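You operate a simulated robot arm through the tools that you are given. There is no shell and no other tool.

Carry out the task below with a simulated robot arm. There is one attempt and no reset: what you move stays moved.

JOB
Close up the steel bench: pump off, tiny port capped and clamped, tiny dust cap on the adapter.
Fine: shut the black handwheel before the pump goes off; steel cap on the port, wing nut tight; leave the blue handwheel.

It is judged by the outcome, as a careful person would: the job done as asked, and still so three seconds after it is handed in. It fails if anything else is knocked over, pushed out of place, dropped, spilled or broken. A push-on lid holds only when it is set on centred and level and pressed home; a screw cap is set on level and turned clockwise until tight.

ROBOT AND FRAMES
A 5-joint arm with a two-finger parallel gripper on a trunk, on a base that drives. Base frame: it is fixed to the floor where the robot stands at the start and does not move with it; the origin is under the middle of the robot, x ahead of it, y to its left, z up. Readings come in m, degrees, newtons and seconds.
It reaches about 1.134 m from its shoulder. Its first joint turns from -149.0 to 149.0 degrees. Places, roughly: black handwheel on the long tube [-3.1, 1.1, 1]; blue dust cap (8x8x3 cm) [-2.9, 0.7, 0.8]; blue handwheel on the long tube [-3.2, 0.9, 1]; long tube on the steel bench [-3.1, 1.2, 0.9]; pump under the steel bench [-3, 1.1, 0.3]; red dust cap (5x5x3 cm) [-2.8, 1.1, 0.8]; switch on the white switch box [-3.2, 0.7, 0.9]; tiny dust cap (5x4x3 cm) [-3, 0.6, 0.8]; tiny steel cap (3x3x3 cm) [-3.1, 0.6, 0.8]; tiny upright port [-2.9, 0.6, 0.9]. Payload 1.57 kg.
The TCP is the grasp point between the finger pads, 0.03 m short of the fingertips. In the tool frame z runs along the fingers and y along their closing line. Largest opening 0.11 m; finger width 0.024, thickness 0.012; the body of the gripper, 0.048 by 0.112 m, starts 0.078 m behind the TCP.
Orientation is told as [roll, pitch, yaw] about the base's x, y, z axes, in that order, counted from this pose: with the fingers straight down and closing along the base's y, the tool's x points along the base's -x, its y along +y and its z along -z.

CONTROLS
- The arm moves only by the tool arm_command. Its argument "increments" is a list of rows, each a list of 3 entries, a list of its own where there are three numbers: the finger opening in m, from 0 to 0.11, then the shift along the base's x, y, z in m, then the turn, a rotation vector about the base's x, y, z in degrees. In form: [[grip, [tx, ty, tz], [ax, ay, az]], ...]. A call has 1 to 20 rows; each row shifts and turns the commanded pose from where the row before left it. A row lasts 0.2 s, in which the tool goes at most 0.05 m and 8.6 degrees; a call with a longer step from one row to the next is refused whole, and so is a gripper value outside its range. A pose out of reach is approached as far as the arm can. The call stops where the force on the tool passes 70 N (or 10 N more than at its start, if that is more) or the arm is blocked; 0.2 s more then pass. Each finger travels about 0.072 m/s and halts on what it meets, pressing with about 31 N; the grip force reading is that of the motor and also rises with nothing between the fingers. The clock runs only during rows and for 0.2 s after the last one: add rows that do not move to give the fingers time. The reply holds the time, the measured pose of the TCP, the force on the tool along the base axes, the opening and the grip force, in the units named above and with some noise, with the torque about the TCP (base axes, N m) and any sound that the robot's microphone picked up, and new pictures: "pictures" is both (left out), scene, wrist or none.
- Cameras (640 x 400 px; columns grow to the right, rows downward): "scene" is now at [0.0301, 0.1435, 1.9286]; the picture's right is [-0.41, -0.91, 0.00], its down [-0.65, 0.29, -0.70] and it looks along [0.64, -0.29, -0.71] (base axes); focal length 293 px, centre (320, 200). "wrist" rides on the gripper at [0.07, 0.016, -0.141] in the tool frame; the picture's right is [-0.23, 0.97, 0.00], its down [-0.86, -0.20, -0.48] and it looks along [-0.47, -0.11, 0.88] (tool axes); focal length 222 px, centre (320, 200). There is no depth. A picture from a camera that has moved, and an enlarged one, comes with that camera's place and axes in the base frame and with its lens.
- raise_lower(by): slides the trunk up (or, below 0, down) by that many m; the arm and the scene camera ride with it, the base frame stays. It gives what a move gives, with no picture.
- roll_base(legs): drives the robot by 1 to 6 legs, each [ahead, turn to the left] in m and degrees, along the robot's own axes; the way and the turn of a leg run together, so that a leg with both is an arc; at most 1.5 m and 180 degrees a leg. The arm and the cameras ride along, it lands a little off, and it stops where it bumps. It gives what a move gives, and a new picture of the scene camera.
- pan_tilt(pan, tilt): turns the head with the scene camera to pan (to the left, within 155 degrees either way) and tilt (down, from -29 to 69), counted from straight ahead of the robot. It gives what a move gives, and a new picture of the scene camera.
- enlarge(camera, box): a new picture of the part [left, top, right, bottom] of that camera's present view, enlarged. It takes no simulated time.
- sign_off(): hands the job in; it is judged then, once.

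Places have to be worked out from the pictures, the camera data and where the tool is seen. Open the gripper and draw the arm clear of the work before you hand the job in, unless the task says otherwise.

The tools are called after "Emit:" as name(argument=value, ...) on one line, values as JSON. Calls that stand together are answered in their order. arm_command: Moves the arm, as the interface text tells. Its arguments: {"type":"object","properties":{"increments":{"type":"array","items":{"type":"array"}},"pictures":{"type":"string","enum":["both","scene","wrist","none"]}},"required":["increments"]} The other tools are called the same way: raise_lower (by) slides the trunk up or down; roll_base (legs) drives the base; pan_tilt (pan, tilt) turns the head that bears the scene camera; enlarge (camera, box) takes an enlarged picture of a part of a camera's view; sign_off () hands the job in.

At the start:

```text
time_s: 0.0
eef_pos: [0.7784, 0.2548, 1.2122]
tool_rot: [0.0, 0.0, -0.6]
contact_force: [-0.1, -0.1, 0.0]
torque: [0.02, -0.04, -0.04]
opening: 0.1101
grasp_force: 0.0
trunk travel left (down, up): [-0.945, 0.025]
robot x, y, heading: [0.0043, 0.0072, 0.1]
head pan, tilt: [-24.2, 45.2]
```

scene: 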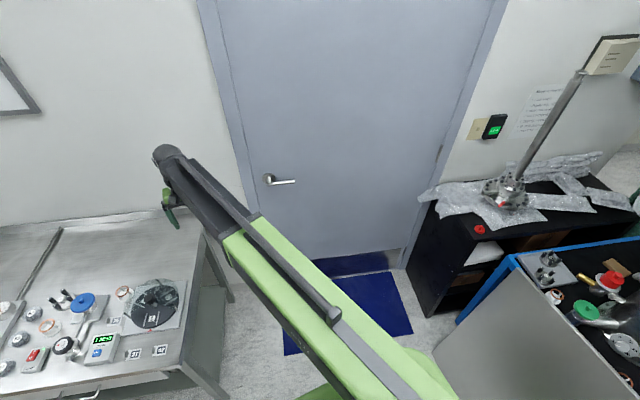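
wrist: 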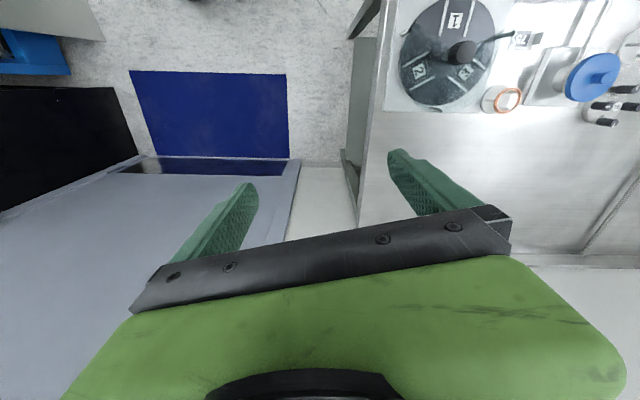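

The target bench is behind the robot at around x=-3, y=0.9. I turn the head to look that way before driving.

Emit:
pan_tilt(pan=150, tilt=25)

Emit:
pan_tilt(pan=-150, tilt=25)

Emit:
pan_tilt(pan=80, tilt=30)

```text
time_s: 2.6
eef_pos: [0.7789, 0.2554, 1.2122]
tool_rot: [0.0, 0.0, -0.6]
contact_force: [0.3, -0.3, -0.5]
torque: [0.01, -0.01, 0.0]
opening: 0.11
grasp_force: 0.1
trunk travel left (down, up): [-0.945, 0.025]
robot x, y, heading: [-0.0005, 0.0062, 0.1]
head pan, tilt: [150.0, 25.0]
camera scene: at [-0.1237, 0.2227, 1.9595], right [0.5, 0.87, 0.0], down [0.37, -0.21, -0.91], along [-0.79, 0.45, -0.42], focal length 293 px, centre (320, 200)
```

scene: 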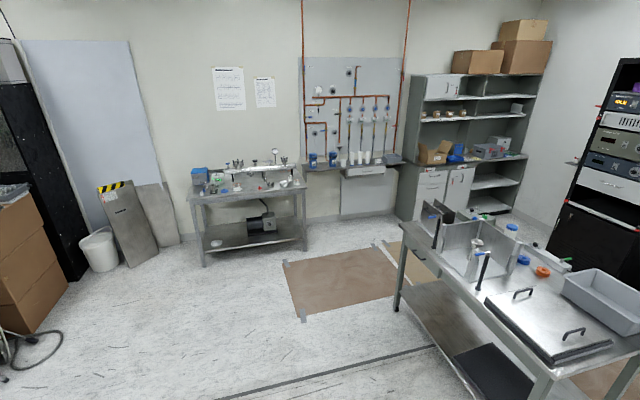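

```text
time_s: 6.7
eef_pos: [0.7782, 0.2558, 1.2115]
tool_rot: [0.0, 0.0, -0.6]
contact_force: [-0.8, 0.2, 0.4]
torque: [-0.01, -0.01, 0.02]
opening: 0.1098
grasp_force: 0.1
trunk travel left (down, up): [-0.945, 0.025]
robot x, y, heading: [0.0026, 0.0038, 0.3]
head pan, tilt: [-150.0, 25.0]
camera scene: at [-0.1236, 0.1305, 1.9595], right [-0.5, 0.87, 0.0], down [0.37, 0.21, -0.91], along [-0.78, -0.45, -0.42], focal length 293 px, centre (320, 200)
```

scene: 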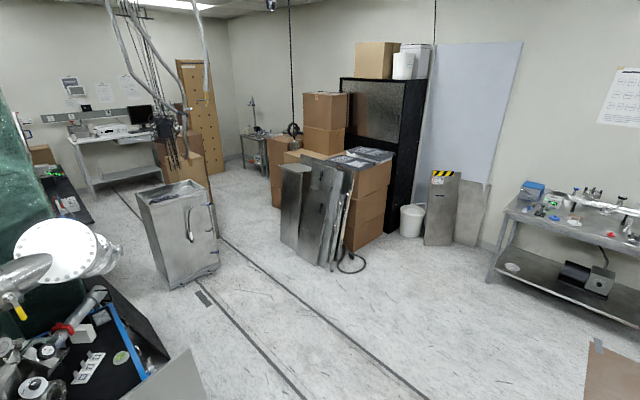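

```text
time_s: 10.0
eef_pos: [0.7777, 0.2549, 1.2115]
tool_rot: [0.0, 0.0, -0.6]
contact_force: [-0.7, 0.2, -0.5]
torque: [0.0, 0.01, 0.01]
opening: 0.1099
grasp_force: 0.1
trunk travel left (down, up): [-0.945, 0.025]
robot x, y, heading: [0.0022, 0.0065, 0.3]
head pan, tilt: [80.0, 30.0]
camera scene: at [-0.0282, 0.2658, 1.9515], right [0.98, -0.17, 0.0], down [-0.09, -0.49, -0.87], along [0.15, 0.85, -0.5], focal length 293 px, centre (320, 200)
```

scene: 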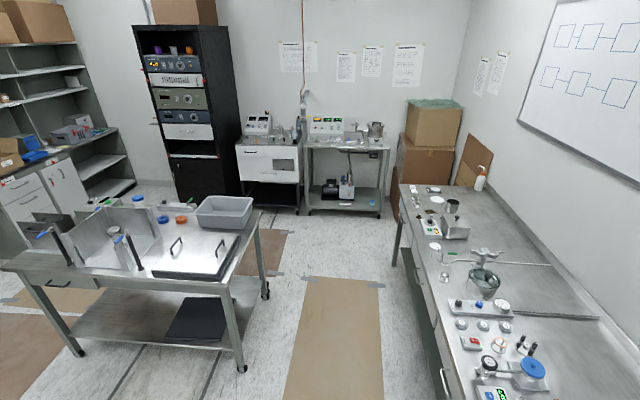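

The target bench is clearly visible at the back wall, front edge about x≈-2.65, spanning y≈0.4–1.4. I first lift and retract the arm so that turning is safe.

Emit:
arm_command(increments=[[0.11, [-0.02, 0, 0.045], [0, 0, 0]], [0.11, [-0.02, 0, 0.045], [0, 0, 0]], [0.11, [-0.02, 0, 0.045], [0, 0, 0]], [0.11, [-0.03, 0, 0.035], [0, 0, 0]], [0.11, [-0.03, 0, 0.035], [0, 0, 0]], [0.11, [-0.04, 0, 0], [0, 0, 0]], [0.11, [-0.04, 0, 0], [0, 0, 0]]], pictures="scene")

```text
time_s: 11.6
eef_pos: [0.5758, 0.2565, 1.2125]
tool_rot: [0.1, 0.1, -0.6]
contact_force: [-0.6, 0.5, 0.2]
torque: [-0.01, -0.01, 0.02]
opening: 0.1099
grasp_force: 0.1
out of reach, approached as far as the arm can: row 1, 2, 3, 4, 5
trunk travel left (down, up): [-0.945, 0.025]
robot x, y, heading: [-0.0003, 0.0058, 0.2]
head pan, tilt: [80.0, 30.0]
camera scene: at [-0.0292, 0.2657, 1.9515], right [0.98, -0.17, 0.0], down [-0.09, -0.49, -0.87], along [0.15, 0.85, -0.5], focal length 293 px, centre (320, 200)
```

scene: 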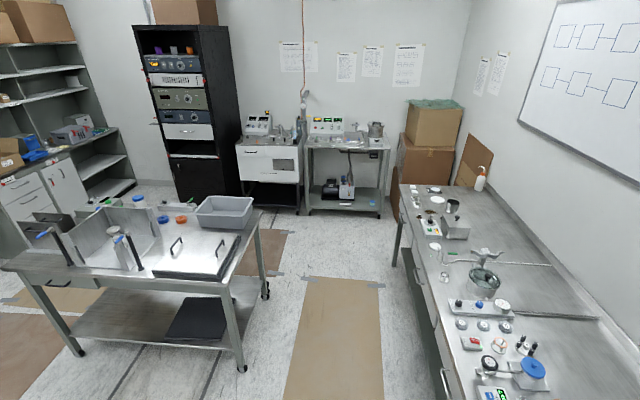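

The arm will not rise further fingers-down, but it is pulled in now. I turn left toward the bench and drive to a standoff about 0.8 m before its front edge.

Emit:
roll_base(legs=[[0, 151], [1.4, 0], [0.6, 0], [0, 29]])

Emit:
pan_tilt(pan=0, tilt=45)

```text
time_s: 29.3
eef_pos: [-2.3389, 0.66, 1.2136]
tool_rot: [0.1, -0.1, -179.0]
contact_force: [0.2, 0.0, 0.2]
torque: [-0.02, 0.05, 0.02]
opening: 0.1102
grasp_force: 0.0
trunk travel left (down, up): [-0.945, 0.025]
robot x, y, heading: [-1.7696, 0.9103, -179.0]
head pan, tilt: [80.0, 30.0]
camera scene: at [-1.7343, 0.6532, 1.9521], right [-0.99, 0.16, 0.0], down [0.08, 0.49, -0.87], along [-0.14, -0.86, -0.5], focal length 293 px, centre (320, 200)
```

scene: 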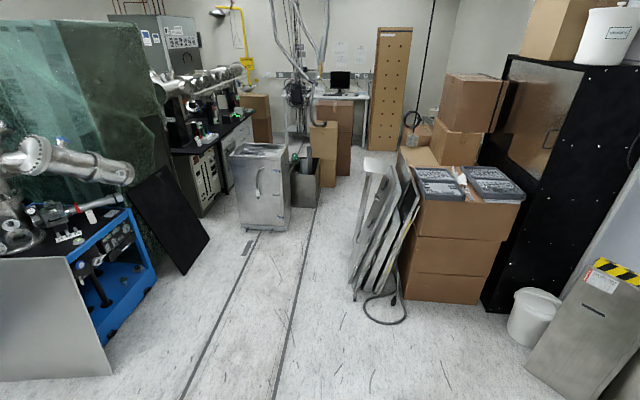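

```text
time_s: 30.8
eef_pos: [-2.3419, 0.6567, 1.2109]
tool_rot: [0.0, 0.0, -179.0]
contact_force: [0.5, -0.7, -0.6]
torque: [-0.02, 0.01, 0.0]
opening: 0.1099
grasp_force: 0.0
trunk travel left (down, up): [-0.945, 0.025]
robot x, y, heading: [-1.7684, 0.9093, -179.2]
head pan, tilt: [0.0, 45.0]
camera scene: at [-1.8052, 0.7374, 1.9289], right [-0.02, 1.0, 0.0], down [0.71, 0.01, -0.71], along [-0.71, -0.01, -0.71], focal length 293 px, centre (320, 200)
```

scene: 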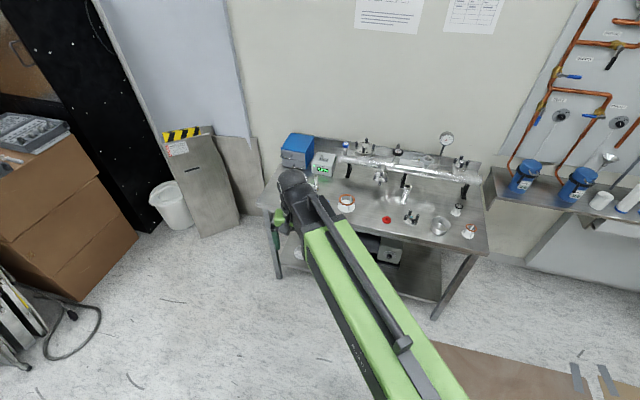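

The bench is in view. I enlarge its surface to see the parts.

Emit:
enlarge(camera="scene", box=[250, 120, 410, 220])

Emit:
enlarge(camera="scene", box=[350, 130, 510, 230])

Emit:
enlarge(camera="wrist", box=[0, 0, 640, 400])

```text
4.00 times, centred on (330, 170) of scene
camera zoom: at [-1.8052, 0.7374, 1.9289], right [-0.02, 1.0, 0.0], down [0.71, 0.01, -0.71], along [-0.71, -0.01, -0.71], focal length 1170 px, centre (280, 320)
```

zoom: 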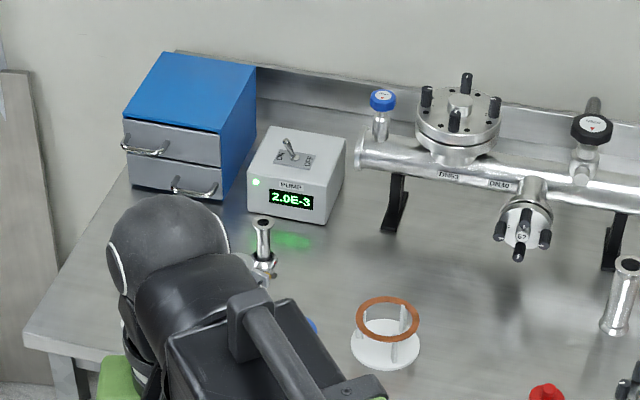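

```text
4.00 times, centred on (430, 180) of scene
camera zoom: at [-1.8052, 0.7374, 1.9289], right [-0.02, 1.0, 0.0], down [0.71, 0.01, -0.71], along [-0.71, -0.01, -0.71], focal length 1170 px, centre (-120, 280)
```

zoom: 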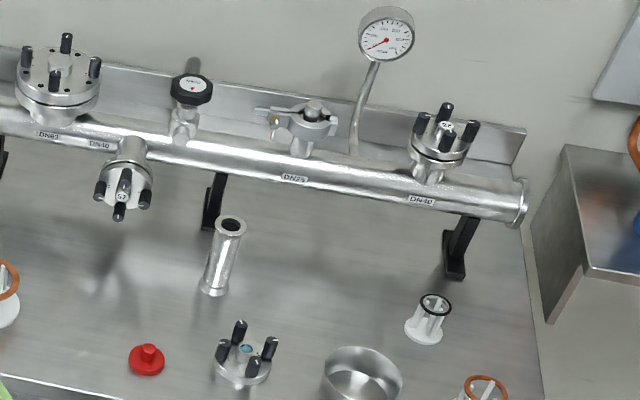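

```text
1.00 times, centred on (320, 200) of wrist (not enlarged: the box is as wide or as high as the picture)
camera zoom: at [-2.2719, 0.6428, 1.3524], right [-0.21, -0.98, 0.0], down [-0.86, 0.18, 0.48], along [-0.47, 0.1, -0.88], focal length 222 px, centre (320, 200)
```

zoom: 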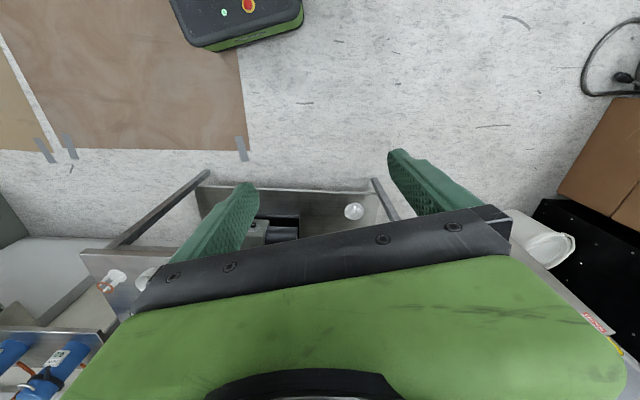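

The arm hides the tiny port and caps. I swing the tool toward +y to uncover that side of the bench.

Emit:
arm_command(increments=[[0.11, [0, 0.05, 0], [0, 0, 0]], [0.11, [0, 0.05, 0], [0, 0, 0]], [0.11, [0, 0.05, 0], [0, 0, 0]], [0.11, [0, 0.05, 0], [0, 0, 0]], [0.11, [0, 0.05, 0], [0, 0, 0]], [0.11, [0, 0.05, 0], [0, 0, 0]], [0.11, [0, 0.05, 0], [0, 0, 0]], [0.11, [0, 0.05, 0], [0, 0, 0]], [0.11, [0, 0.05, 0], [0, 0, 0]], [0.11, [0, 0.05, 0], [0, 0, 0]], [0.11, [0, 0.05, 0], [0, 0, 0]]], pictures="scene")

Emit:
enlarge(camera="scene", box=[250, 130, 380, 211])

Emit:
enlarge(camera="scene", box=[340, 130, 470, 211])

```text
time_s: 33.2
eef_pos: [-2.3462, 1.2102, 1.2117]
tool_rot: [-0.1, -0.1, -178.9]
contact_force: [-0.1, 0.8, 0.6]
torque: [0.02, 0.0, 0.0]
opening: 0.11
grasp_force: 0.1
out of reach, approached as far as the arm can: row 5
trunk travel left (down, up): [-0.945, 0.025]
robot x, y, heading: [-1.7736, 0.9041, -178.8]
head pan, tilt: [0.0, 45.0]
camera scene: at [-1.8051, 0.7387, 1.929], right [-0.02, 1.0, 0.0], down [0.71, 0.01, -0.71], along [-0.71, -0.01, -0.71], focal length 293 px, centre (320, 200)
```

scene: 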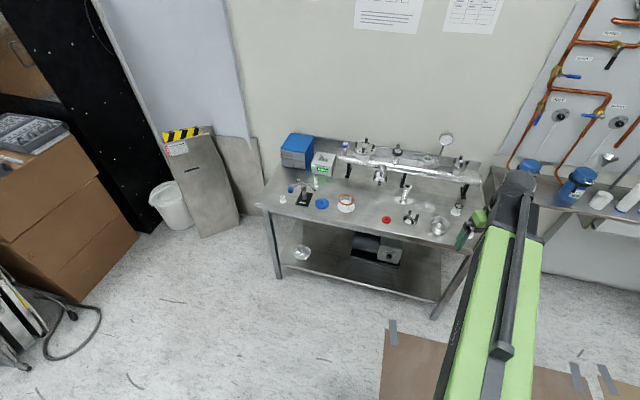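

```text
4.92 times, centred on (315, 170) of scene
camera zoom: at [-1.8051, 0.7387, 1.929], right [-0.02, 1.0, 0.0], down [0.71, 0.01, -0.71], along [-0.71, -0.01, -0.71], focal length 1440 px, centre (345, 345)
```

zoom: 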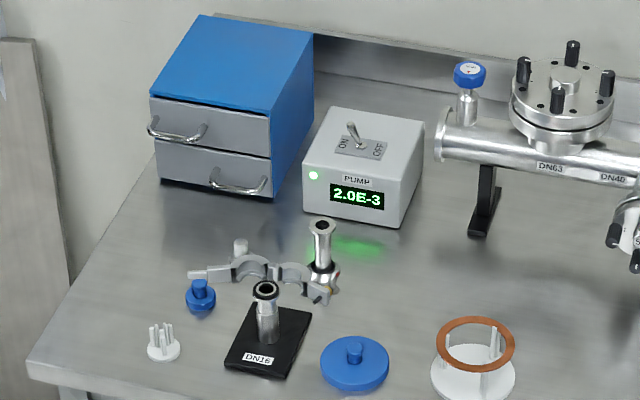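

```text
4.92 times, centred on (405, 170) of scene
camera zoom: at [-1.8051, 0.7387, 1.929], right [-0.02, 1.0, 0.0], down [0.71, 0.01, -0.71], along [-0.71, -0.01, -0.71], focal length 1440 px, centre (-98, 345)
```

zoom: 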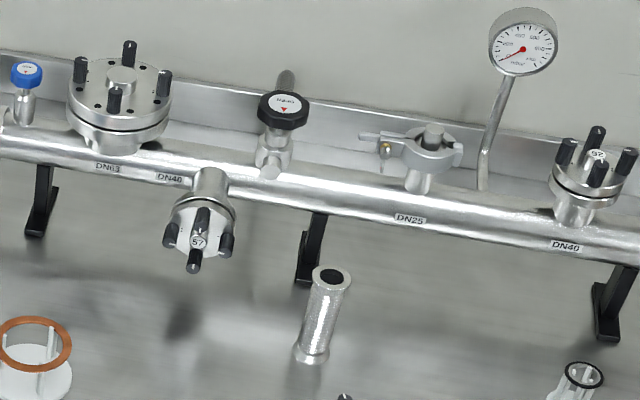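

The bench is rotated about 15° (front edge runs from about (-2.89,0.39) to (-2.60,1.49)). I drive to a spot square in front of the port area, about (-2.30,0.67), heading 165°.

Emit:
roll_base(legs=[[0, 22.7], [0.55, 0], [0, -38.9]])

Emit:
pan_tilt(pan=0, tilt=50)

```text
time_s: 39.3
eef_pos: [-2.7443, 1.135, 1.212]
tool_rot: [0.0, -0.1, 165.0]
contact_force: [-0.6, -0.1, 0.8]
torque: [0.08, -0.07, 0.02]
opening: 0.11
grasp_force: 0.1
trunk travel left (down, up): [-0.945, 0.025]
robot x, y, heading: [-2.2675, 0.7126, 165.5]
head pan, tilt: [0.0, 45.0]
camera scene: at [-2.3471, 0.5561, 1.9287], right [0.25, 0.97, 0.0], down [0.69, -0.17, -0.71], along [-0.68, 0.18, -0.71], focal length 293 px, centre (320, 200)
```

scene: 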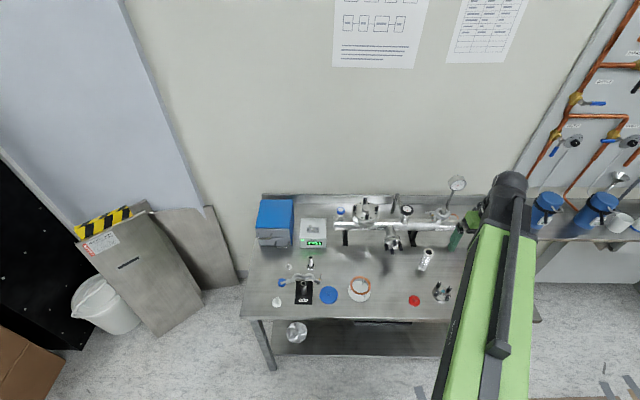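

```text
time_s: 40.0
eef_pos: [-2.7429, 1.1361, 1.2117]
tool_rot: [-0.1, 0.0, 165.0]
contact_force: [0.9, -0.1, -0.2]
torque: [0.0, -0.03, 0.0]
opening: 0.1101
grasp_force: 0.1
trunk travel left (down, up): [-0.945, 0.025]
robot x, y, heading: [-2.2717, 0.7106, 165.9]
head pan, tilt: [0.0, 50.0]
camera scene: at [-2.3406, 0.5573, 1.9221], right [0.25, 0.97, 0.0], down [0.74, -0.19, -0.64], along [-0.62, 0.16, -0.77], focal length 293 px, centre (320, 200)
```

scene: 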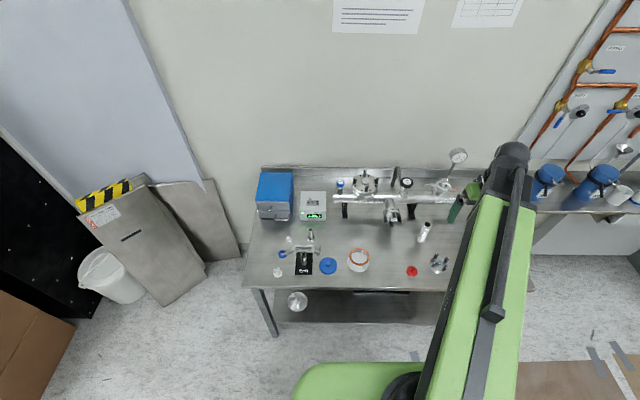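

The view is square to the bench now. I enlarge the left work area and the tube.

Emit:
enlarge(camera="scene", box=[260, 220, 356, 280])

Emit:
enlarge(camera="scene", box=[330, 150, 426, 210])

Emit:
enlarge(camera="scene", box=[260, 160, 372, 230])

Emit:
enlarge(camera="scene", box=[340, 220, 452, 290])

```text
6.67 times, centred on (308, 250) of scene
camera zoom: at [-2.3406, 0.5573, 1.9221], right [0.25, 0.97, 0.0], down [0.74, -0.19, -0.64], along [-0.62, 0.16, -0.77], focal length 1950 px, centre (400, -133)
```

zoom: 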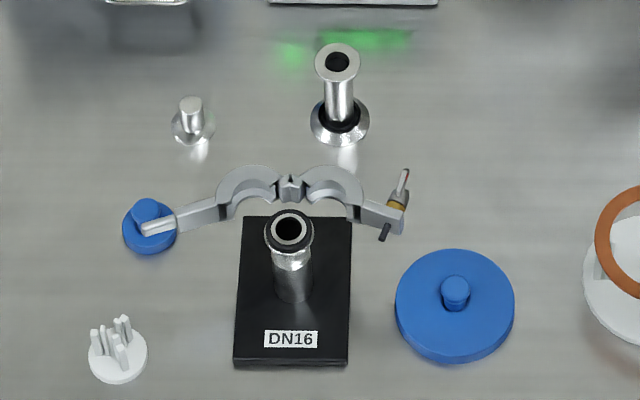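

```text
6.67 times, centred on (378, 180) of scene
camera zoom: at [-2.3406, 0.5573, 1.9221], right [0.25, 0.97, 0.0], down [0.74, -0.19, -0.64], along [-0.62, 0.16, -0.77], focal length 1950 px, centre (-67, 333)
```

zoom: 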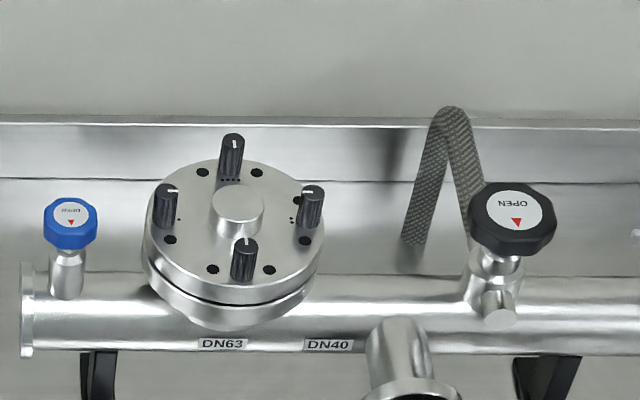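

```text
5.71 times, centred on (316, 195) of scene
camera zoom: at [-2.3406, 0.5573, 1.9221], right [0.25, 0.97, 0.0], down [0.74, -0.19, -0.64], along [-0.62, 0.16, -0.77], focal length 1672 px, centre (343, 229)
```

zoom: 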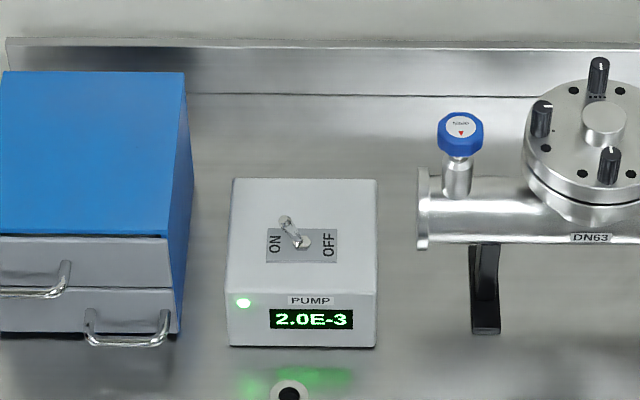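

```text
5.71 times, centred on (396, 255) of scene
camera zoom: at [-2.3406, 0.5573, 1.9221], right [0.25, 0.97, 0.0], down [0.74, -0.19, -0.64], along [-0.62, 0.16, -0.77], focal length 1672 px, centre (-114, -114)
```

zoom: 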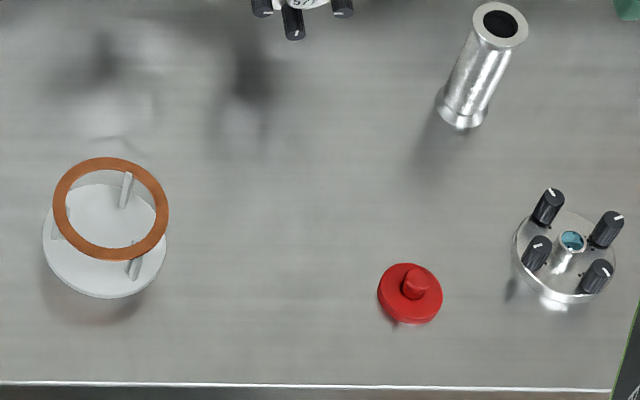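

I have a clear layout: DN16 port with open clamp at about (-2.93,0.64), steel cap behind-left, KF16 adapter standing behind, tiny blue dust cap left. Black handwheel triangulates to about (-3.07,1.117, top z 1.035), axis vertical; I hover the tool over it first.

Emit:
arm_command(increments=[[0.11, [-0.04, -0.002, 0], [0, 0, 0]], [0.11, [-0.04, -0.002, 0], [0, 0, 0]], [0.11, [-0.04, -0.002, 0], [0, 0, 0]], [0.11, [-0.04, -0.002, 0], [0, 0, 0]], [0.11, [-0.04, -0.002, 0], [0, 0, 0]], [0.11, [-0.04, -0.002, 0], [0, 0, 0]], [0.11, [-0.04, -0.002, 0], [0, 0, 0]], [0.11, [-0.04, -0.002, 0], [0, 0, 0]]])

```text
time_s: 41.8
eef_pos: [-3.0645, 1.1181, 1.2114]
tool_rot: [0.0, 0.0, 165.0]
contact_force: [0.4, -0.2, -0.6]
torque: [0.02, -0.02, 0.02]
opening: 0.11
grasp_force: 0.2
trunk travel left (down, up): [-0.945, 0.025]
robot x, y, heading: [-2.2684, 0.7104, 165.7]
head pan, tilt: [0.0, 50.0]
camera scene: at [-2.342, 0.5565, 1.922], right [0.25, 0.97, 0.0], down [0.74, -0.19, -0.64], along [-0.62, 0.16, -0.77], focal length 293 px, centre (320, 200)
camera wrist: at [-3.0014, 1.0848, 1.3521], right [-0.47, -0.88, 0.0], down [-0.78, 0.41, 0.48], along [-0.42, 0.23, -0.88], focal length 222 px, centre (320, 200)
```

scene: 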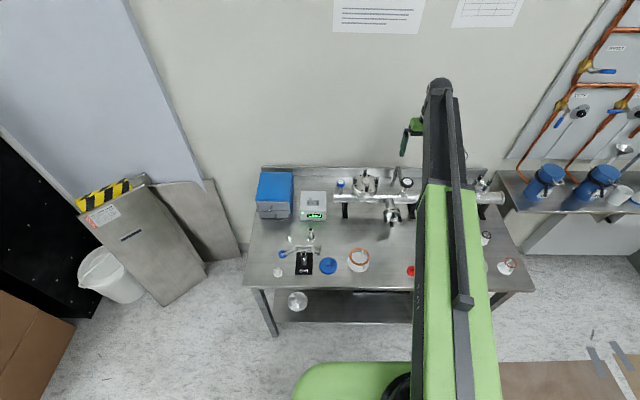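
wrist: 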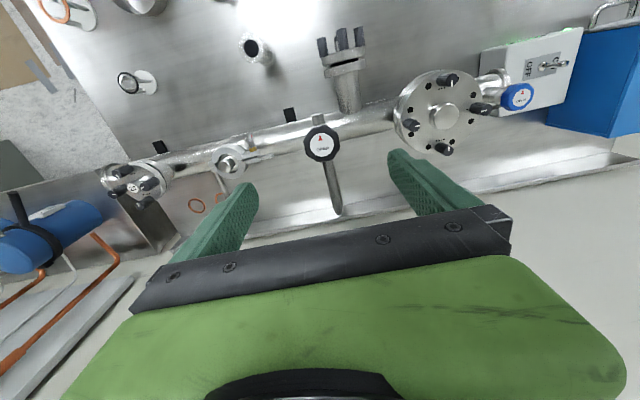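

The wrist view puts the wheel about 1 cm beyond the TCP, at (-3.074,1.121). I descend straddling it with TCP at about z=1.025.

Emit:
arm_command(increments=[[0.11, [-0.009, 0.003, -0.03], [0, 0, 0]], [0.11, [0, 0, -0.04], [0, 0, 0]], [0.11, [0, 0, -0.04], [0, 0, 0]], [0.11, [0, 0, -0.035], [0, 0, 0]], [0.11, [0, 0, 0], [0, 0, 0]]])

Emit:
enlarge(camera="scene", box=[370, 130, 466, 190])

```text
time_s: 43.0
eef_pos: [-3.07, 1.1204, 1.212]
tool_rot: [0.0, 0.0, 165.0]
contact_force: [0.4, -0.8, -0.5]
torque: [0.0, 0.01, -0.01]
opening: 0.1101
grasp_force: 0.0
out of reach, approached as far as the arm can: row 1, 2, 3, 4
trunk travel left (down, up): [-0.945, 0.025]
robot x, y, heading: [-2.2696, 0.7129, 165.6]
head pan, tilt: [0.0, 50.0]
camera scene: at [-2.3413, 0.5567, 1.922], right [0.25, 0.97, 0.0], down [0.74, -0.19, -0.64], along [-0.62, 0.16, -0.77], focal length 293 px, centre (320, 200)
camera wrist: at [-3.0063, 1.0867, 1.3524], right [-0.47, -0.88, 0.0], down [-0.77, 0.41, 0.48], along [-0.42, 0.23, -0.88], focal length 222 px, centre (320, 200)
```

scene: 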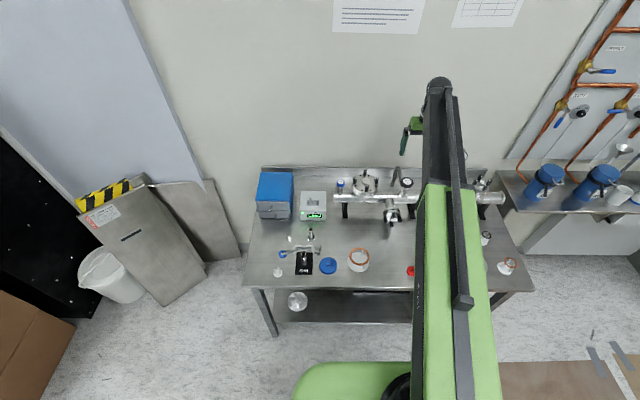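
wrist: 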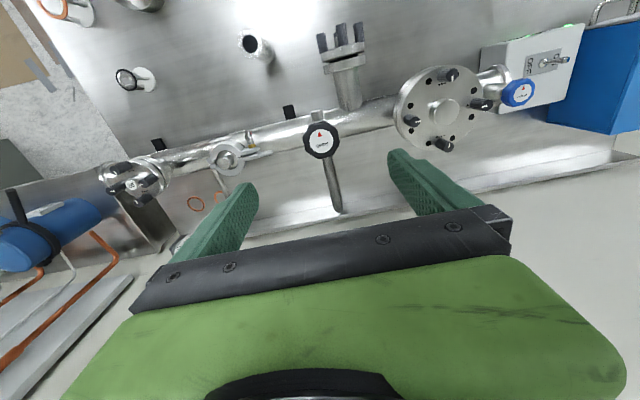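

```text
6.67 times, centred on (418, 160) of scene
camera zoom: at [-2.3413, 0.5567, 1.922], right [0.25, 0.97, 0.0], down [0.74, -0.19, -0.64], along [-0.62, 0.16, -0.77], focal length 1950 px, centre (-333, 467)
```

zoom: 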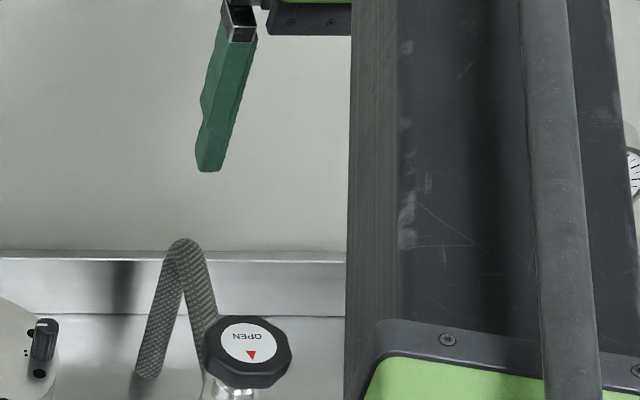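

The z shift is out of the arm's reach: the arm seems to extend horizontally and the trunk gives the height. I lower the trunk 0.12 first, then check the alignment.

Emit:
raise_lower(by=-0.11)

Emit:
arm_command(increments=[[0.11, [-0.004, 0.0, 0], [0, 0, 0]]])

```text
time_s: 44.4
eef_pos: [-3.07, 1.1212, 1.1023]
tool_rot: [0.0, 0.0, 165.0]
contact_force: [1.0, -0.3, 0.5]
torque: [-0.02, 0.02, 0.02]
opening: 0.1102
grasp_force: 0.1
trunk travel left (down, up): [-0.835, 0.135]
robot x, y, heading: [-2.2707, 0.7127, 165.4]
head pan, tilt: [0.0, 50.0]
```

```text
time_s: 44.8
eef_pos: [-3.0738, 1.1202, 1.1024]
tool_rot: [-0.1, 0.0, 165.0]
contact_force: [0.0, 0.1, -0.7]
torque: [-0.01, 0.02, -0.07]
opening: 0.1097
grasp_force: 0.0
trunk travel left (down, up): [-0.835, 0.135]
robot x, y, heading: [-2.269, 0.7145, 166.0]
head pan, tilt: [0.0, 50.0]
camera scene: at [-2.3412, 0.5567, 1.812], right [0.25, 0.97, 0.0], down [0.74, -0.19, -0.64], along [-0.62, 0.16, -0.77], focal length 293 px, centre (320, 200)
camera wrist: at [-3.0109, 1.0866, 1.2424], right [-0.47, -0.88, 0.0], down [-0.77, 0.41, 0.48], along [-0.42, 0.23, -0.88], focal length 222 px, centre (320, 200)
```

scene: 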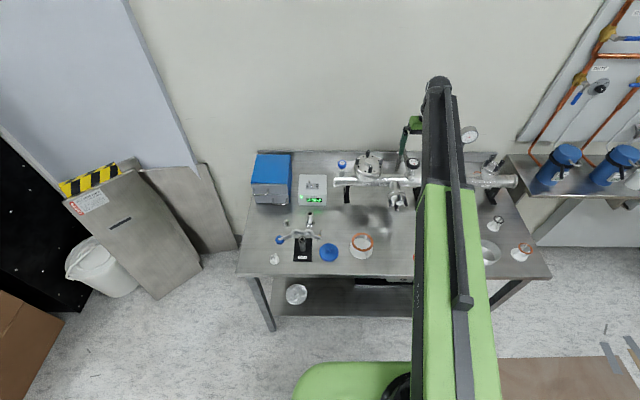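
wrist: 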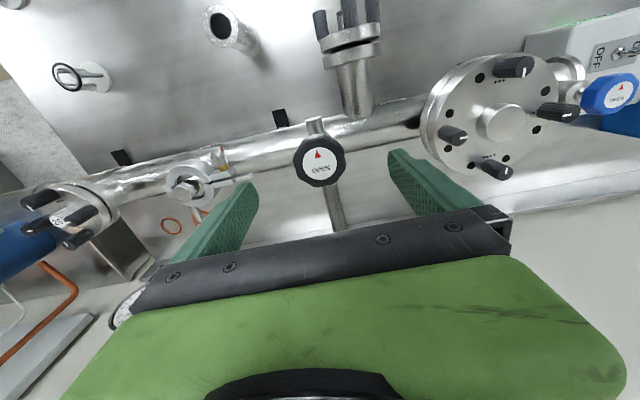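

Two wrist views triangulate the wheel face at z≈1.037, centred under the TCP. I lower 0.075 so the pads straddle the rim and close gently.

Emit:
raise_lower(by=-0.076)

Emit:
arm_command(increments=[[0.05, [0, 0, 0], [0, 0, 0]], [0.04, [0, 0, 0], [0, 0, 0]], [0.03, [0, 0, 0], [0, 0, 0]], [0.03, [0, 0, 0], [0, 0, 0]], [0.03, [0, 0, 0], [0, 0, 0]]])

Emit:
enlarge(camera="wrist", box=[200, 100, 440, 250])

```text
time_s: 45.9
eef_pos: [-3.0735, 1.1197, 1.0261]
tool_rot: [0.0, 0.0, 165.0]
contact_force: [-0.2, -0.8, 0.1]
torque: [0.01, 0.02, 0.02]
opening: 0.11
grasp_force: 0.1
trunk travel left (down, up): [-0.759, 0.211]
robot x, y, heading: [-2.2666, 0.7161, 165.5]
head pan, tilt: [0.0, 50.0]
```

```text
time_s: 47.1
eef_pos: [-3.0729, 1.1223, 1.025]
tool_rot: [0.0, 0.0, 165.1]
contact_force: [1.0, 9.5, 2.3]
torque: [0.46, -0.15, -0.06]
opening: 0.0541
grasp_force: 44.7
trunk travel left (down, up): [-0.759, 0.211]
robot x, y, heading: [-2.2683, 0.7142, 165.5]
head pan, tilt: [0.0, 50.0]
camera scene: at [-2.3408, 0.5577, 1.7362], right [0.25, 0.97, 0.0], down [0.74, -0.19, -0.64], along [-0.62, 0.16, -0.77], focal length 293 px, centre (320, 200)
camera wrist: at [-3.0104, 1.0878, 1.1664], right [-0.47, -0.88, 0.0], down [-0.77, 0.41, 0.48], along [-0.42, 0.23, -0.88], focal length 222 px, centre (320, 200)
```

scene: 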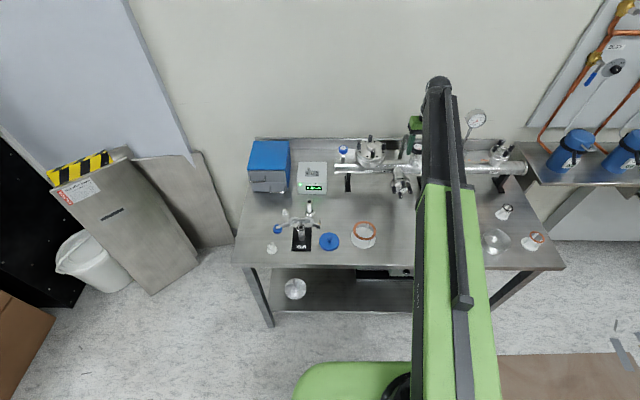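
wrist: 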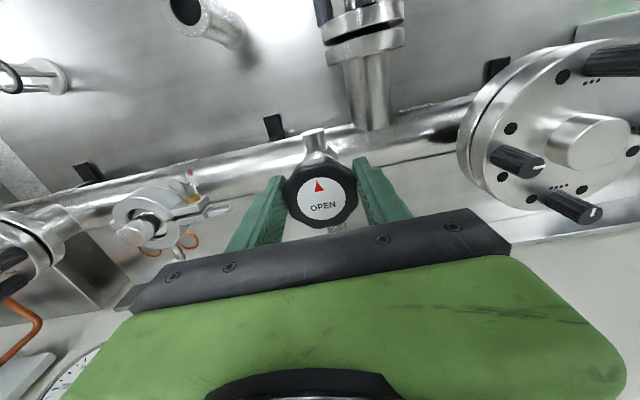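

```text
2.67 times, centred on (320, 175) of wrist
camera zoom: at [-3.0104, 1.0878, 1.1664], right [-0.47, -0.88, 0.0], down [-0.77, 0.41, 0.48], along [-0.42, 0.23, -0.88], focal length 592 px, centre (320, 267)
```

zoom: 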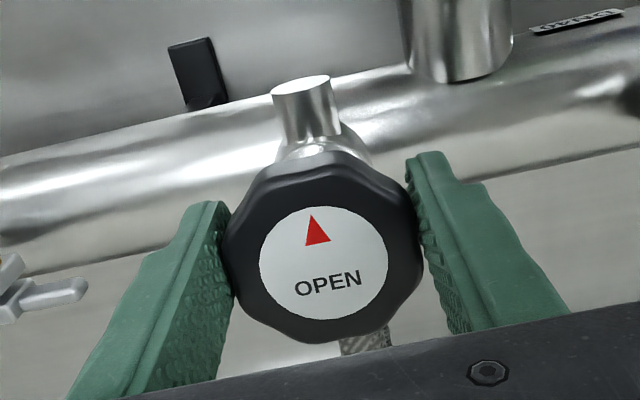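

The wheel is gripped (opening 54 mm). I turn it clockwise as seen from above in moderate steps, watching the torque.

Emit:
arm_command(increments=[[0.03, [0, 0, 0], [0, 0, -6]], [0.03, [0, 0, 0], [0, 0, -8]], [0.03, [0, 0, 0], [0, 0, -8]], [0.03, [0, 0, 0], [0, 0, -8]], [0.03, [0, 0, 0], [0, 0, -8]], [0.03, [0, 0, 0], [0, 0, -8]]], pictures="wrist")

```text
time_s: 48.5
eef_pos: [-3.0746, 1.118, 1.0255]
tool_rot: [0.0, -0.1, 119.0]
contact_force: [-16.9, -2.1, 10.8]
torque: [0.22, 0.37, 0.09]
opening: 0.0539
grasp_force: 45.2
trunk travel left (down, up): [-0.759, 0.211]
robot x, y, heading: [-2.2686, 0.7138, 166.0]
head pan, tilt: [0.0, 50.0]
camera wrist: at [-3.0559, 1.0501, 1.1664], right [-0.96, -0.27, 0.0], down [-0.24, 0.84, 0.48], along [-0.13, 0.46, -0.88], focal length 222 px, centre (320, 200)
```

wrist: 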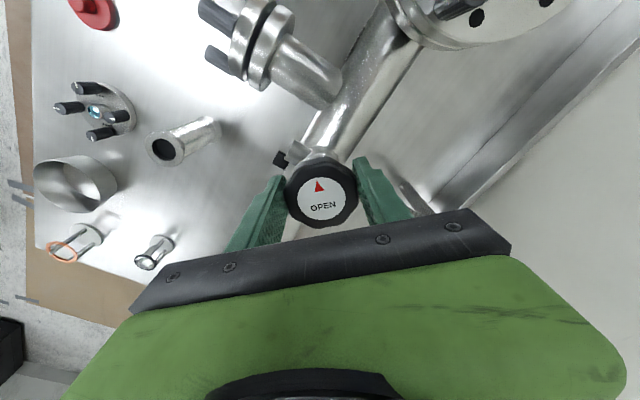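

The wheel turns with the gripper. I nudge toward its true centre and keep turning clockwise.

Emit:
arm_command(increments=[[0.03, [-0.003, 0.001, 0], [0, 0, -8]], [0.03, [0, 0, 0], [0, 0, -8]], [0.03, [0, 0, 0], [0, 0, -8]], [0.03, [0, 0, 0], [0, 0, -8]], [0.03, [0, 0, 0], [0, 0, -8]], [0.03, [0, 0, 0], [0, 0, -8]], [0.03, [0, 0, 0], [0, 0, -8]], [0.03, [0, 0, 0], [0, 0, -8]], [0.03, [0, 0, 0], [0, 0, -8]], [0.03, [0, 0, 0], [0, 0, -8]], [0.03, [0, 0, 0], [0, 0, -8]], [0.03, [0, 0, 0], [0, 0, -8]]], pictures="wrist")

```text
time_s: 51.1
eef_pos: [-3.0782, 1.1216, 1.0249]
tool_rot: [0.3, 0.1, 23.0]
contact_force: [-34.4, 5.3, 23.9]
torque: [0.15, 0.21, 0.08]
opening: 0.0538
grasp_force: 44.4
trunk travel left (down, up): [-0.759, 0.211]
robot x, y, heading: [-2.2703, 0.7116, 165.9]
head pan, tilt: [0.0, 50.0]
camera wrist: at [-3.1495, 1.1093, 1.1659], right [-0.17, 0.99, 0.01], down [0.87, 0.15, 0.48], along [0.47, 0.08, -0.88], focal length 222 px, centre (320, 200)
```

wrist: 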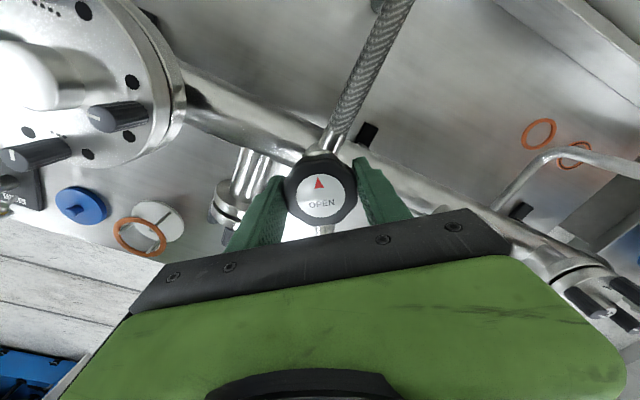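

Side forces are building because the grip is ~3 mm off the wheel axis, which I estimate at (-3.0756,1.123). I open, re-centre and regrip.

Emit:
arm_command(increments=[[0.08, [0, 0, 0], [0, 0, 0]], [0.08, [0, 0, 0], [0, 0, 0]], [0.08, [0, 0, 0], [0, 0, 0]]], pictures="wrist")

Emit:
enlarge(camera="wrist", box=[240, 110, 400, 210])

```text
time_s: 51.9
eef_pos: [-3.0763, 1.1217, 1.027]
tool_rot: [0.1, 0.0, 23.0]
contact_force: [-0.2, -0.4, 0.3]
torque: [0.01, 0.01, 0.02]
opening: 0.0798
grasp_force: 0.0
trunk travel left (down, up): [-0.759, 0.211]
robot x, y, heading: [-2.2661, 0.7126, 165.9]
head pan, tilt: [0.0, 50.0]
camera wrist: at [-3.1474, 1.1092, 1.1662], right [-0.17, 0.99, 0.0], down [0.86, 0.15, 0.48], along [0.47, 0.08, -0.88], focal length 222 px, centre (320, 200)
```

wrist: 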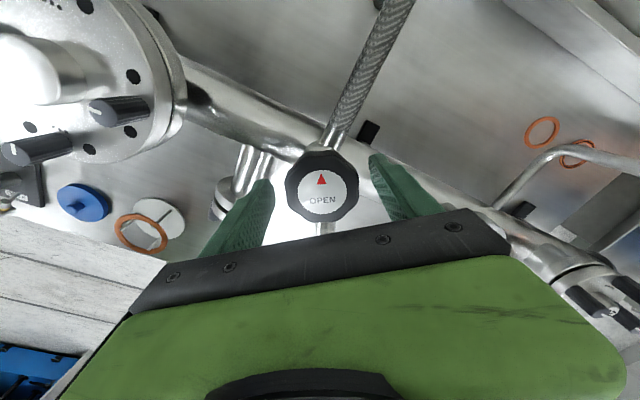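

```text
4.00 times, centred on (320, 160) of wrist
camera zoom: at [-3.1474, 1.1092, 1.1662], right [-0.17, 0.99, 0.0], down [0.86, 0.15, 0.48], along [0.47, 0.08, -0.88], focal length 888 px, centre (320, 360)
```

zoom: 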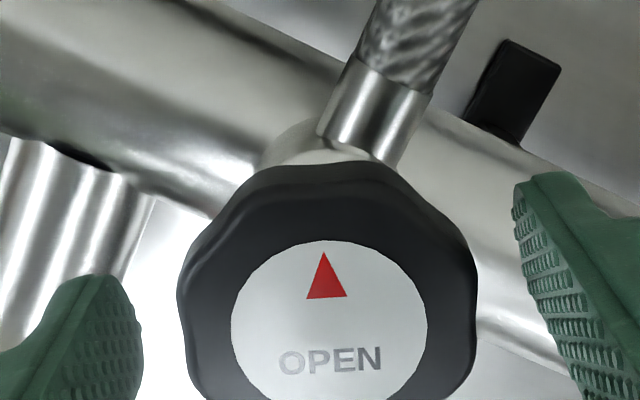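

Comparing the wrist views from opposite sides puts the wheel at about (-3.0775,1.1235) with face z≈1.02. I shift slightly, regrip and continue clockwise.

Emit:
arm_command(increments=[[0.08, [-0.001, 0.002, 0], [0, 0, 0]], [0.05, [0, 0, 0], [0, 0, 0]], [0.03, [0, 0, 0], [0, 0, 0]], [0.03, [0, 0, 0], [0, 0, 0]], [0.03, [0, 0, 0], [0, 0, -8]], [0.03, [0, 0, 0], [0, 0, -8]], [0.03, [0, 0, 0], [0, 0, -8]], [0.03, [0, 0, 0], [0, 0, -8]], [0.03, [0, 0, 0], [0, 0, -8]], [0.03, [0, 0, 0], [0, 0, -8]], [0.03, [0, 0, 0], [0, 0, -8]], [0.03, [0, 0, 0], [0, 0, -8]], [0.03, [0, 0, 0], [0, 0, -8]], [0.03, [0, 0, 0], [0, 0, -8]], [0.03, [0, 0, 0], [0, 0, -8]], [0.03, [0, 0, 0], [0, 0, -8]]], pictures="wrist")

```text
time_s: 55.3
eef_pos: [-3.0781, 1.1218, 1.0256]
tool_rot: [-0.2, 0.0, -20.3]
contact_force: [-2.2, -25.1, -9.4]
torque: [-0.07, 0.01, 0.01]
opening: 0.0533
grasp_force: 45.5
out of reach, approached as far as the arm can: row 10, 11, 12, 13, 14, 15, 16
trunk travel left (down, up): [-0.759, 0.211]
robot x, y, heading: [-2.27, 0.7094, 165.8]
head pan, tilt: [0.0, 50.0]
camera wrist: at [-3.1372, 1.1628, 1.1663], right [0.55, 0.83, 0.0], down [0.73, -0.48, 0.48], along [0.4, -0.27, -0.88], focal length 222 px, centre (320, 200)
```

wrist: 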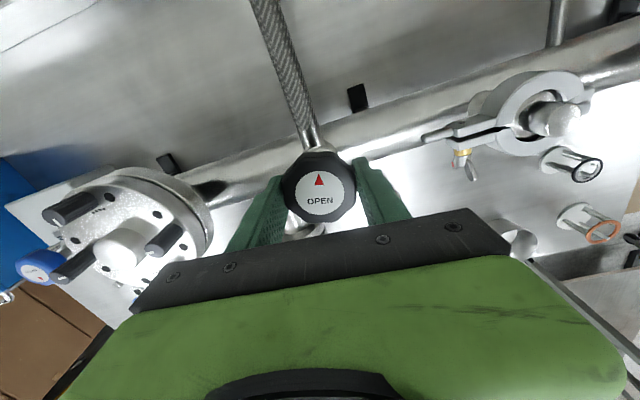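

The wrist spin limit was reached after about 185° of turning. I open, spin back about 340° counter-clockwise around the wheel without touching it, to regrip for a longer stroke.

Emit:
arm_command(increments=[[0.08, [0, 0.001, 0], [0, 0, 0]], [0.08, [0, 0, 0], [0, 0, 0]], [0.08, [0, 0, 0], [0, 0, 8.5]], [0.08, [0, 0, 0], [0, 0, 8.5]], [0.08, [0, 0, 0], [0, 0, 8.5]], [0.08, [0, 0, 0], [0, 0, 8.5]], [0.08, [0, 0, 0], [0, 0, 8.5]], [0.08, [0, 0, 0], [0, 0, 8.5]], [0.08, [0, 0, 0], [0, 0, 8.5]], [0.08, [0, 0, 0], [0, 0, 8.5]], [0.08, [0, 0, 0], [0, 0, 8.5]], [0.08, [0, 0, 0], [0, 0, 8.5]], [0.08, [0, 0, 0], [0, 0, 8.5]], [0.08, [0, 0, 0], [0, 0, 8.5]], [0.08, [0, 0, 0], [0, 0, 8.5]], [0.08, [0, 0, 0], [0, 0, 8.5]], [0.08, [0, 0, 0], [0, 0, 8.5]], [0.08, [0, 0, 0], [0, 0, 8.5]], [0.08, [0, 0, 0], [0, 0, 8.5]], [0.08, [0, 0, 0], [0, 0, 8.5]]], pictures="wrist")

Emit:
arm_command(increments=[[0.08, [0, 0, 0], [0, 0, 8.5]], [0.08, [0, 0, 0], [0, 0, 8.5]], [0.08, [0, 0, 0], [0, 0, 8.5]], [0.08, [0, 0, 0], [0, 0, 8.5]], [0.08, [0, 0, 0], [0, 0, 8.5]], [0.08, [0, 0, 0], [0, 0, 8.5]], [0.08, [0, 0, 0], [0, 0, 8.5]], [0.08, [0, 0, 0], [0, 0, 8.5]], [0.08, [0, 0, 0], [0, 0, 8.5]], [0.08, [0, 0, 0], [0, 0, 8.5]], [0.08, [0, 0, 0], [0, 0, 8.5]], [0.08, [0, 0, 0], [0, 0, 8.5]], [0.08, [0, 0, 0], [0, 0, 8.5]], [0.08, [0, 0, 0], [0, 0, 8.5]], [0.08, [0, 0, 0], [0, 0, 8.5]], [0.08, [0, 0, 0], [0, 0, 8.5]]], pictures="wrist")

```text
time_s: 59.5
eef_pos: [-3.0781, 1.1231, 1.0247]
tool_rot: [-0.2, 0.0, 132.9]
contact_force: [0.3, -0.1, -0.5]
torque: [0.0, 0.03, -0.02]
opening: 0.0799
grasp_force: 0.3
trunk travel left (down, up): [-0.759, 0.211]
robot x, y, heading: [-2.2661, 0.7095, 165.6]
head pan, tilt: [0.0, 50.0]
camera wrist: at [-3.0428, 1.062, 1.1664], right [-0.87, -0.49, 0.0], down [-0.44, 0.76, 0.48], along [-0.23, 0.42, -0.88], focal length 222 px, centre (320, 200)
```

wrist: 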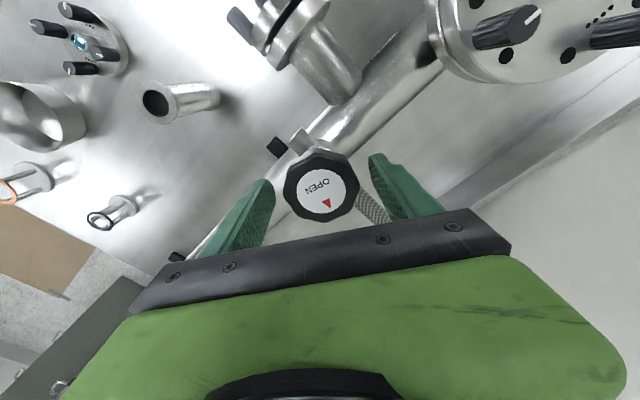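

```text
time_s: 62.9
eef_pos: [-3.0774, 1.1247, 1.026]
tool_rot: [-0.1, 0.0, -91.2]
contact_force: [0.4, 0.7, 0.5]
torque: [0.03, -0.04, 0.03]
opening: 0.0802
grasp_force: 0.1
trunk travel left (down, up): [-0.759, 0.211]
robot x, y, heading: [-2.2652, 0.7142, 165.9]
head pan, tilt: [0.0, 50.0]
camera wrist: at [-3.0597, 1.1938, 1.1664], right [0.97, -0.25, 0.0], down [-0.22, -0.85, 0.48], along [-0.12, -0.46, -0.88], focal length 222 px, centre (320, 200)
```

wrist: 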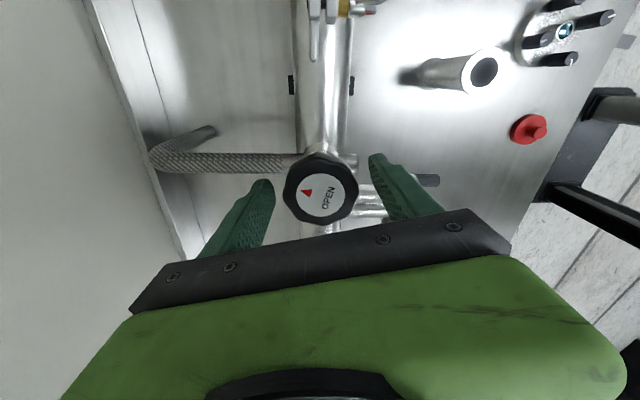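

The spin goes at least to 269°. I regrip and turn clockwise through another long stroke.

Emit:
arm_command(increments=[[0.05, [0, 0, 0], [0, 0, 0]], [0.03, [0, 0, 0], [0, 0, 0]], [0.03, [0, 0, 0], [0, 0, 0]], [0.03, [0, 0, 0], [0, 0, -8.5]], [0.03, [0, 0, 0], [0, 0, -8.5]], [0.03, [0, 0, 0], [0, 0, -8.5]], [0.03, [0, 0, 0], [0, 0, -8.5]], [0.03, [0, 0, 0], [0, 0, -8.5]], [0.03, [0, 0, 0], [0, 0, -8.5]], [0.03, [0, 0, 0], [0, 0, -8.5]], [0.03, [0, 0, 0], [0, 0, -8.5]], [0.03, [0, 0, 0], [0, 0, -8.5]], [0.03, [0, 0, 0], [0, 0, -8.5]], [0.03, [0, 0, 0], [0, 0, -8.5]], [0.03, [0, 0, 0], [0, 0, -8.5]], [0.03, [0, 0, 0], [0, 0, -8.5]]], pictures="wrist")

Emit:
arm_command(increments=[[0.03, [0, 0, 0], [0, 0, -8.5]], [0.03, [0, 0, 0], [0, 0, -8.5]], [0.03, [0, 0, 0], [0, 0, -8.5]], [0.03, [0, 0, 0], [0, 0, -8.5]], [0.03, [0, 0, 0], [0, 0, -8.5]], [0.03, [0, 0, 0], [0, 0, -8.5]], [0.03, [0, 0, 0], [0, 0, -8.5]], [0.03, [0, 0, 0], [0, 0, -8.5]]], pictures="wrist")

```text
time_s: 66.3
eef_pos: [-3.0781, 1.123, 1.0269]
tool_rot: [-0.1, -0.1, 158.1]
contact_force: [-0.4, -11.1, 2.2]
torque: [-0.43, 0.0, 0.83]
opening: 0.0534
grasp_force: 44.7
trunk travel left (down, up): [-0.759, 0.211]
robot x, y, heading: [-2.2697, 0.714, 165.6]
head pan, tilt: [0.0, 50.0]
camera wrist: at [-3.0197, 1.0815, 1.167], right [-0.57, -0.82, 0.0], down [-0.72, 0.5, 0.48], along [-0.39, 0.28, -0.88], focal length 222 px, centre (320, 200)
```

wrist: 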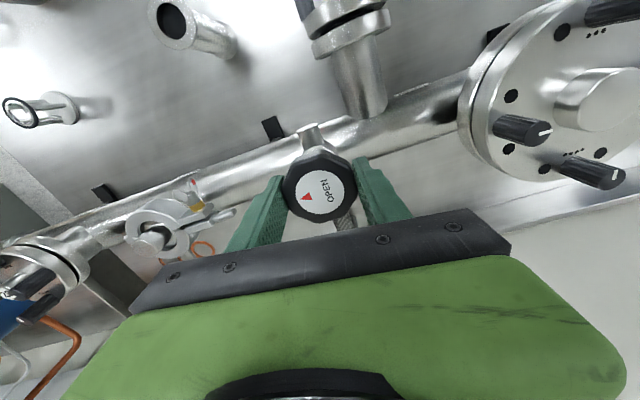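

```text
time_s: 68.1
eef_pos: [-3.0769, 1.1249, 1.0259]
tool_rot: [-0.2, 0.0, 90.0]
contact_force: [-2.6, -1.6, -0.6]
torque: [-0.19, 0.43, 0.65]
opening: 0.0536
grasp_force: 45.4
trunk travel left (down, up): [-0.759, 0.211]
robot x, y, heading: [-2.2692, 0.712, 165.6]
head pan, tilt: [0.0, 50.0]
camera wrist: at [-3.0946, 1.0552, 1.1662], right [-0.97, 0.23, 0.0], down [0.2, 0.86, 0.48], along [0.11, 0.47, -0.88], focal length 222 px, centre (320, 200)
```

wrist: 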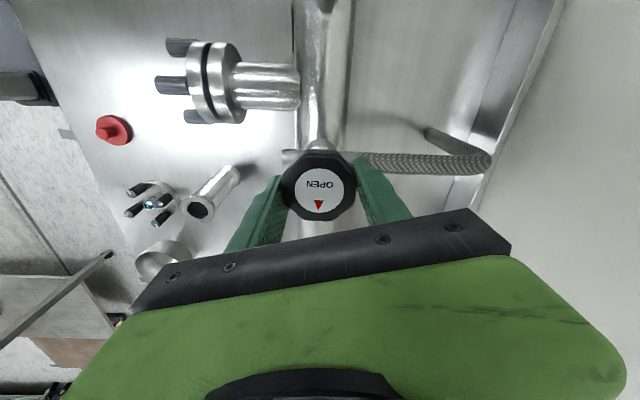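

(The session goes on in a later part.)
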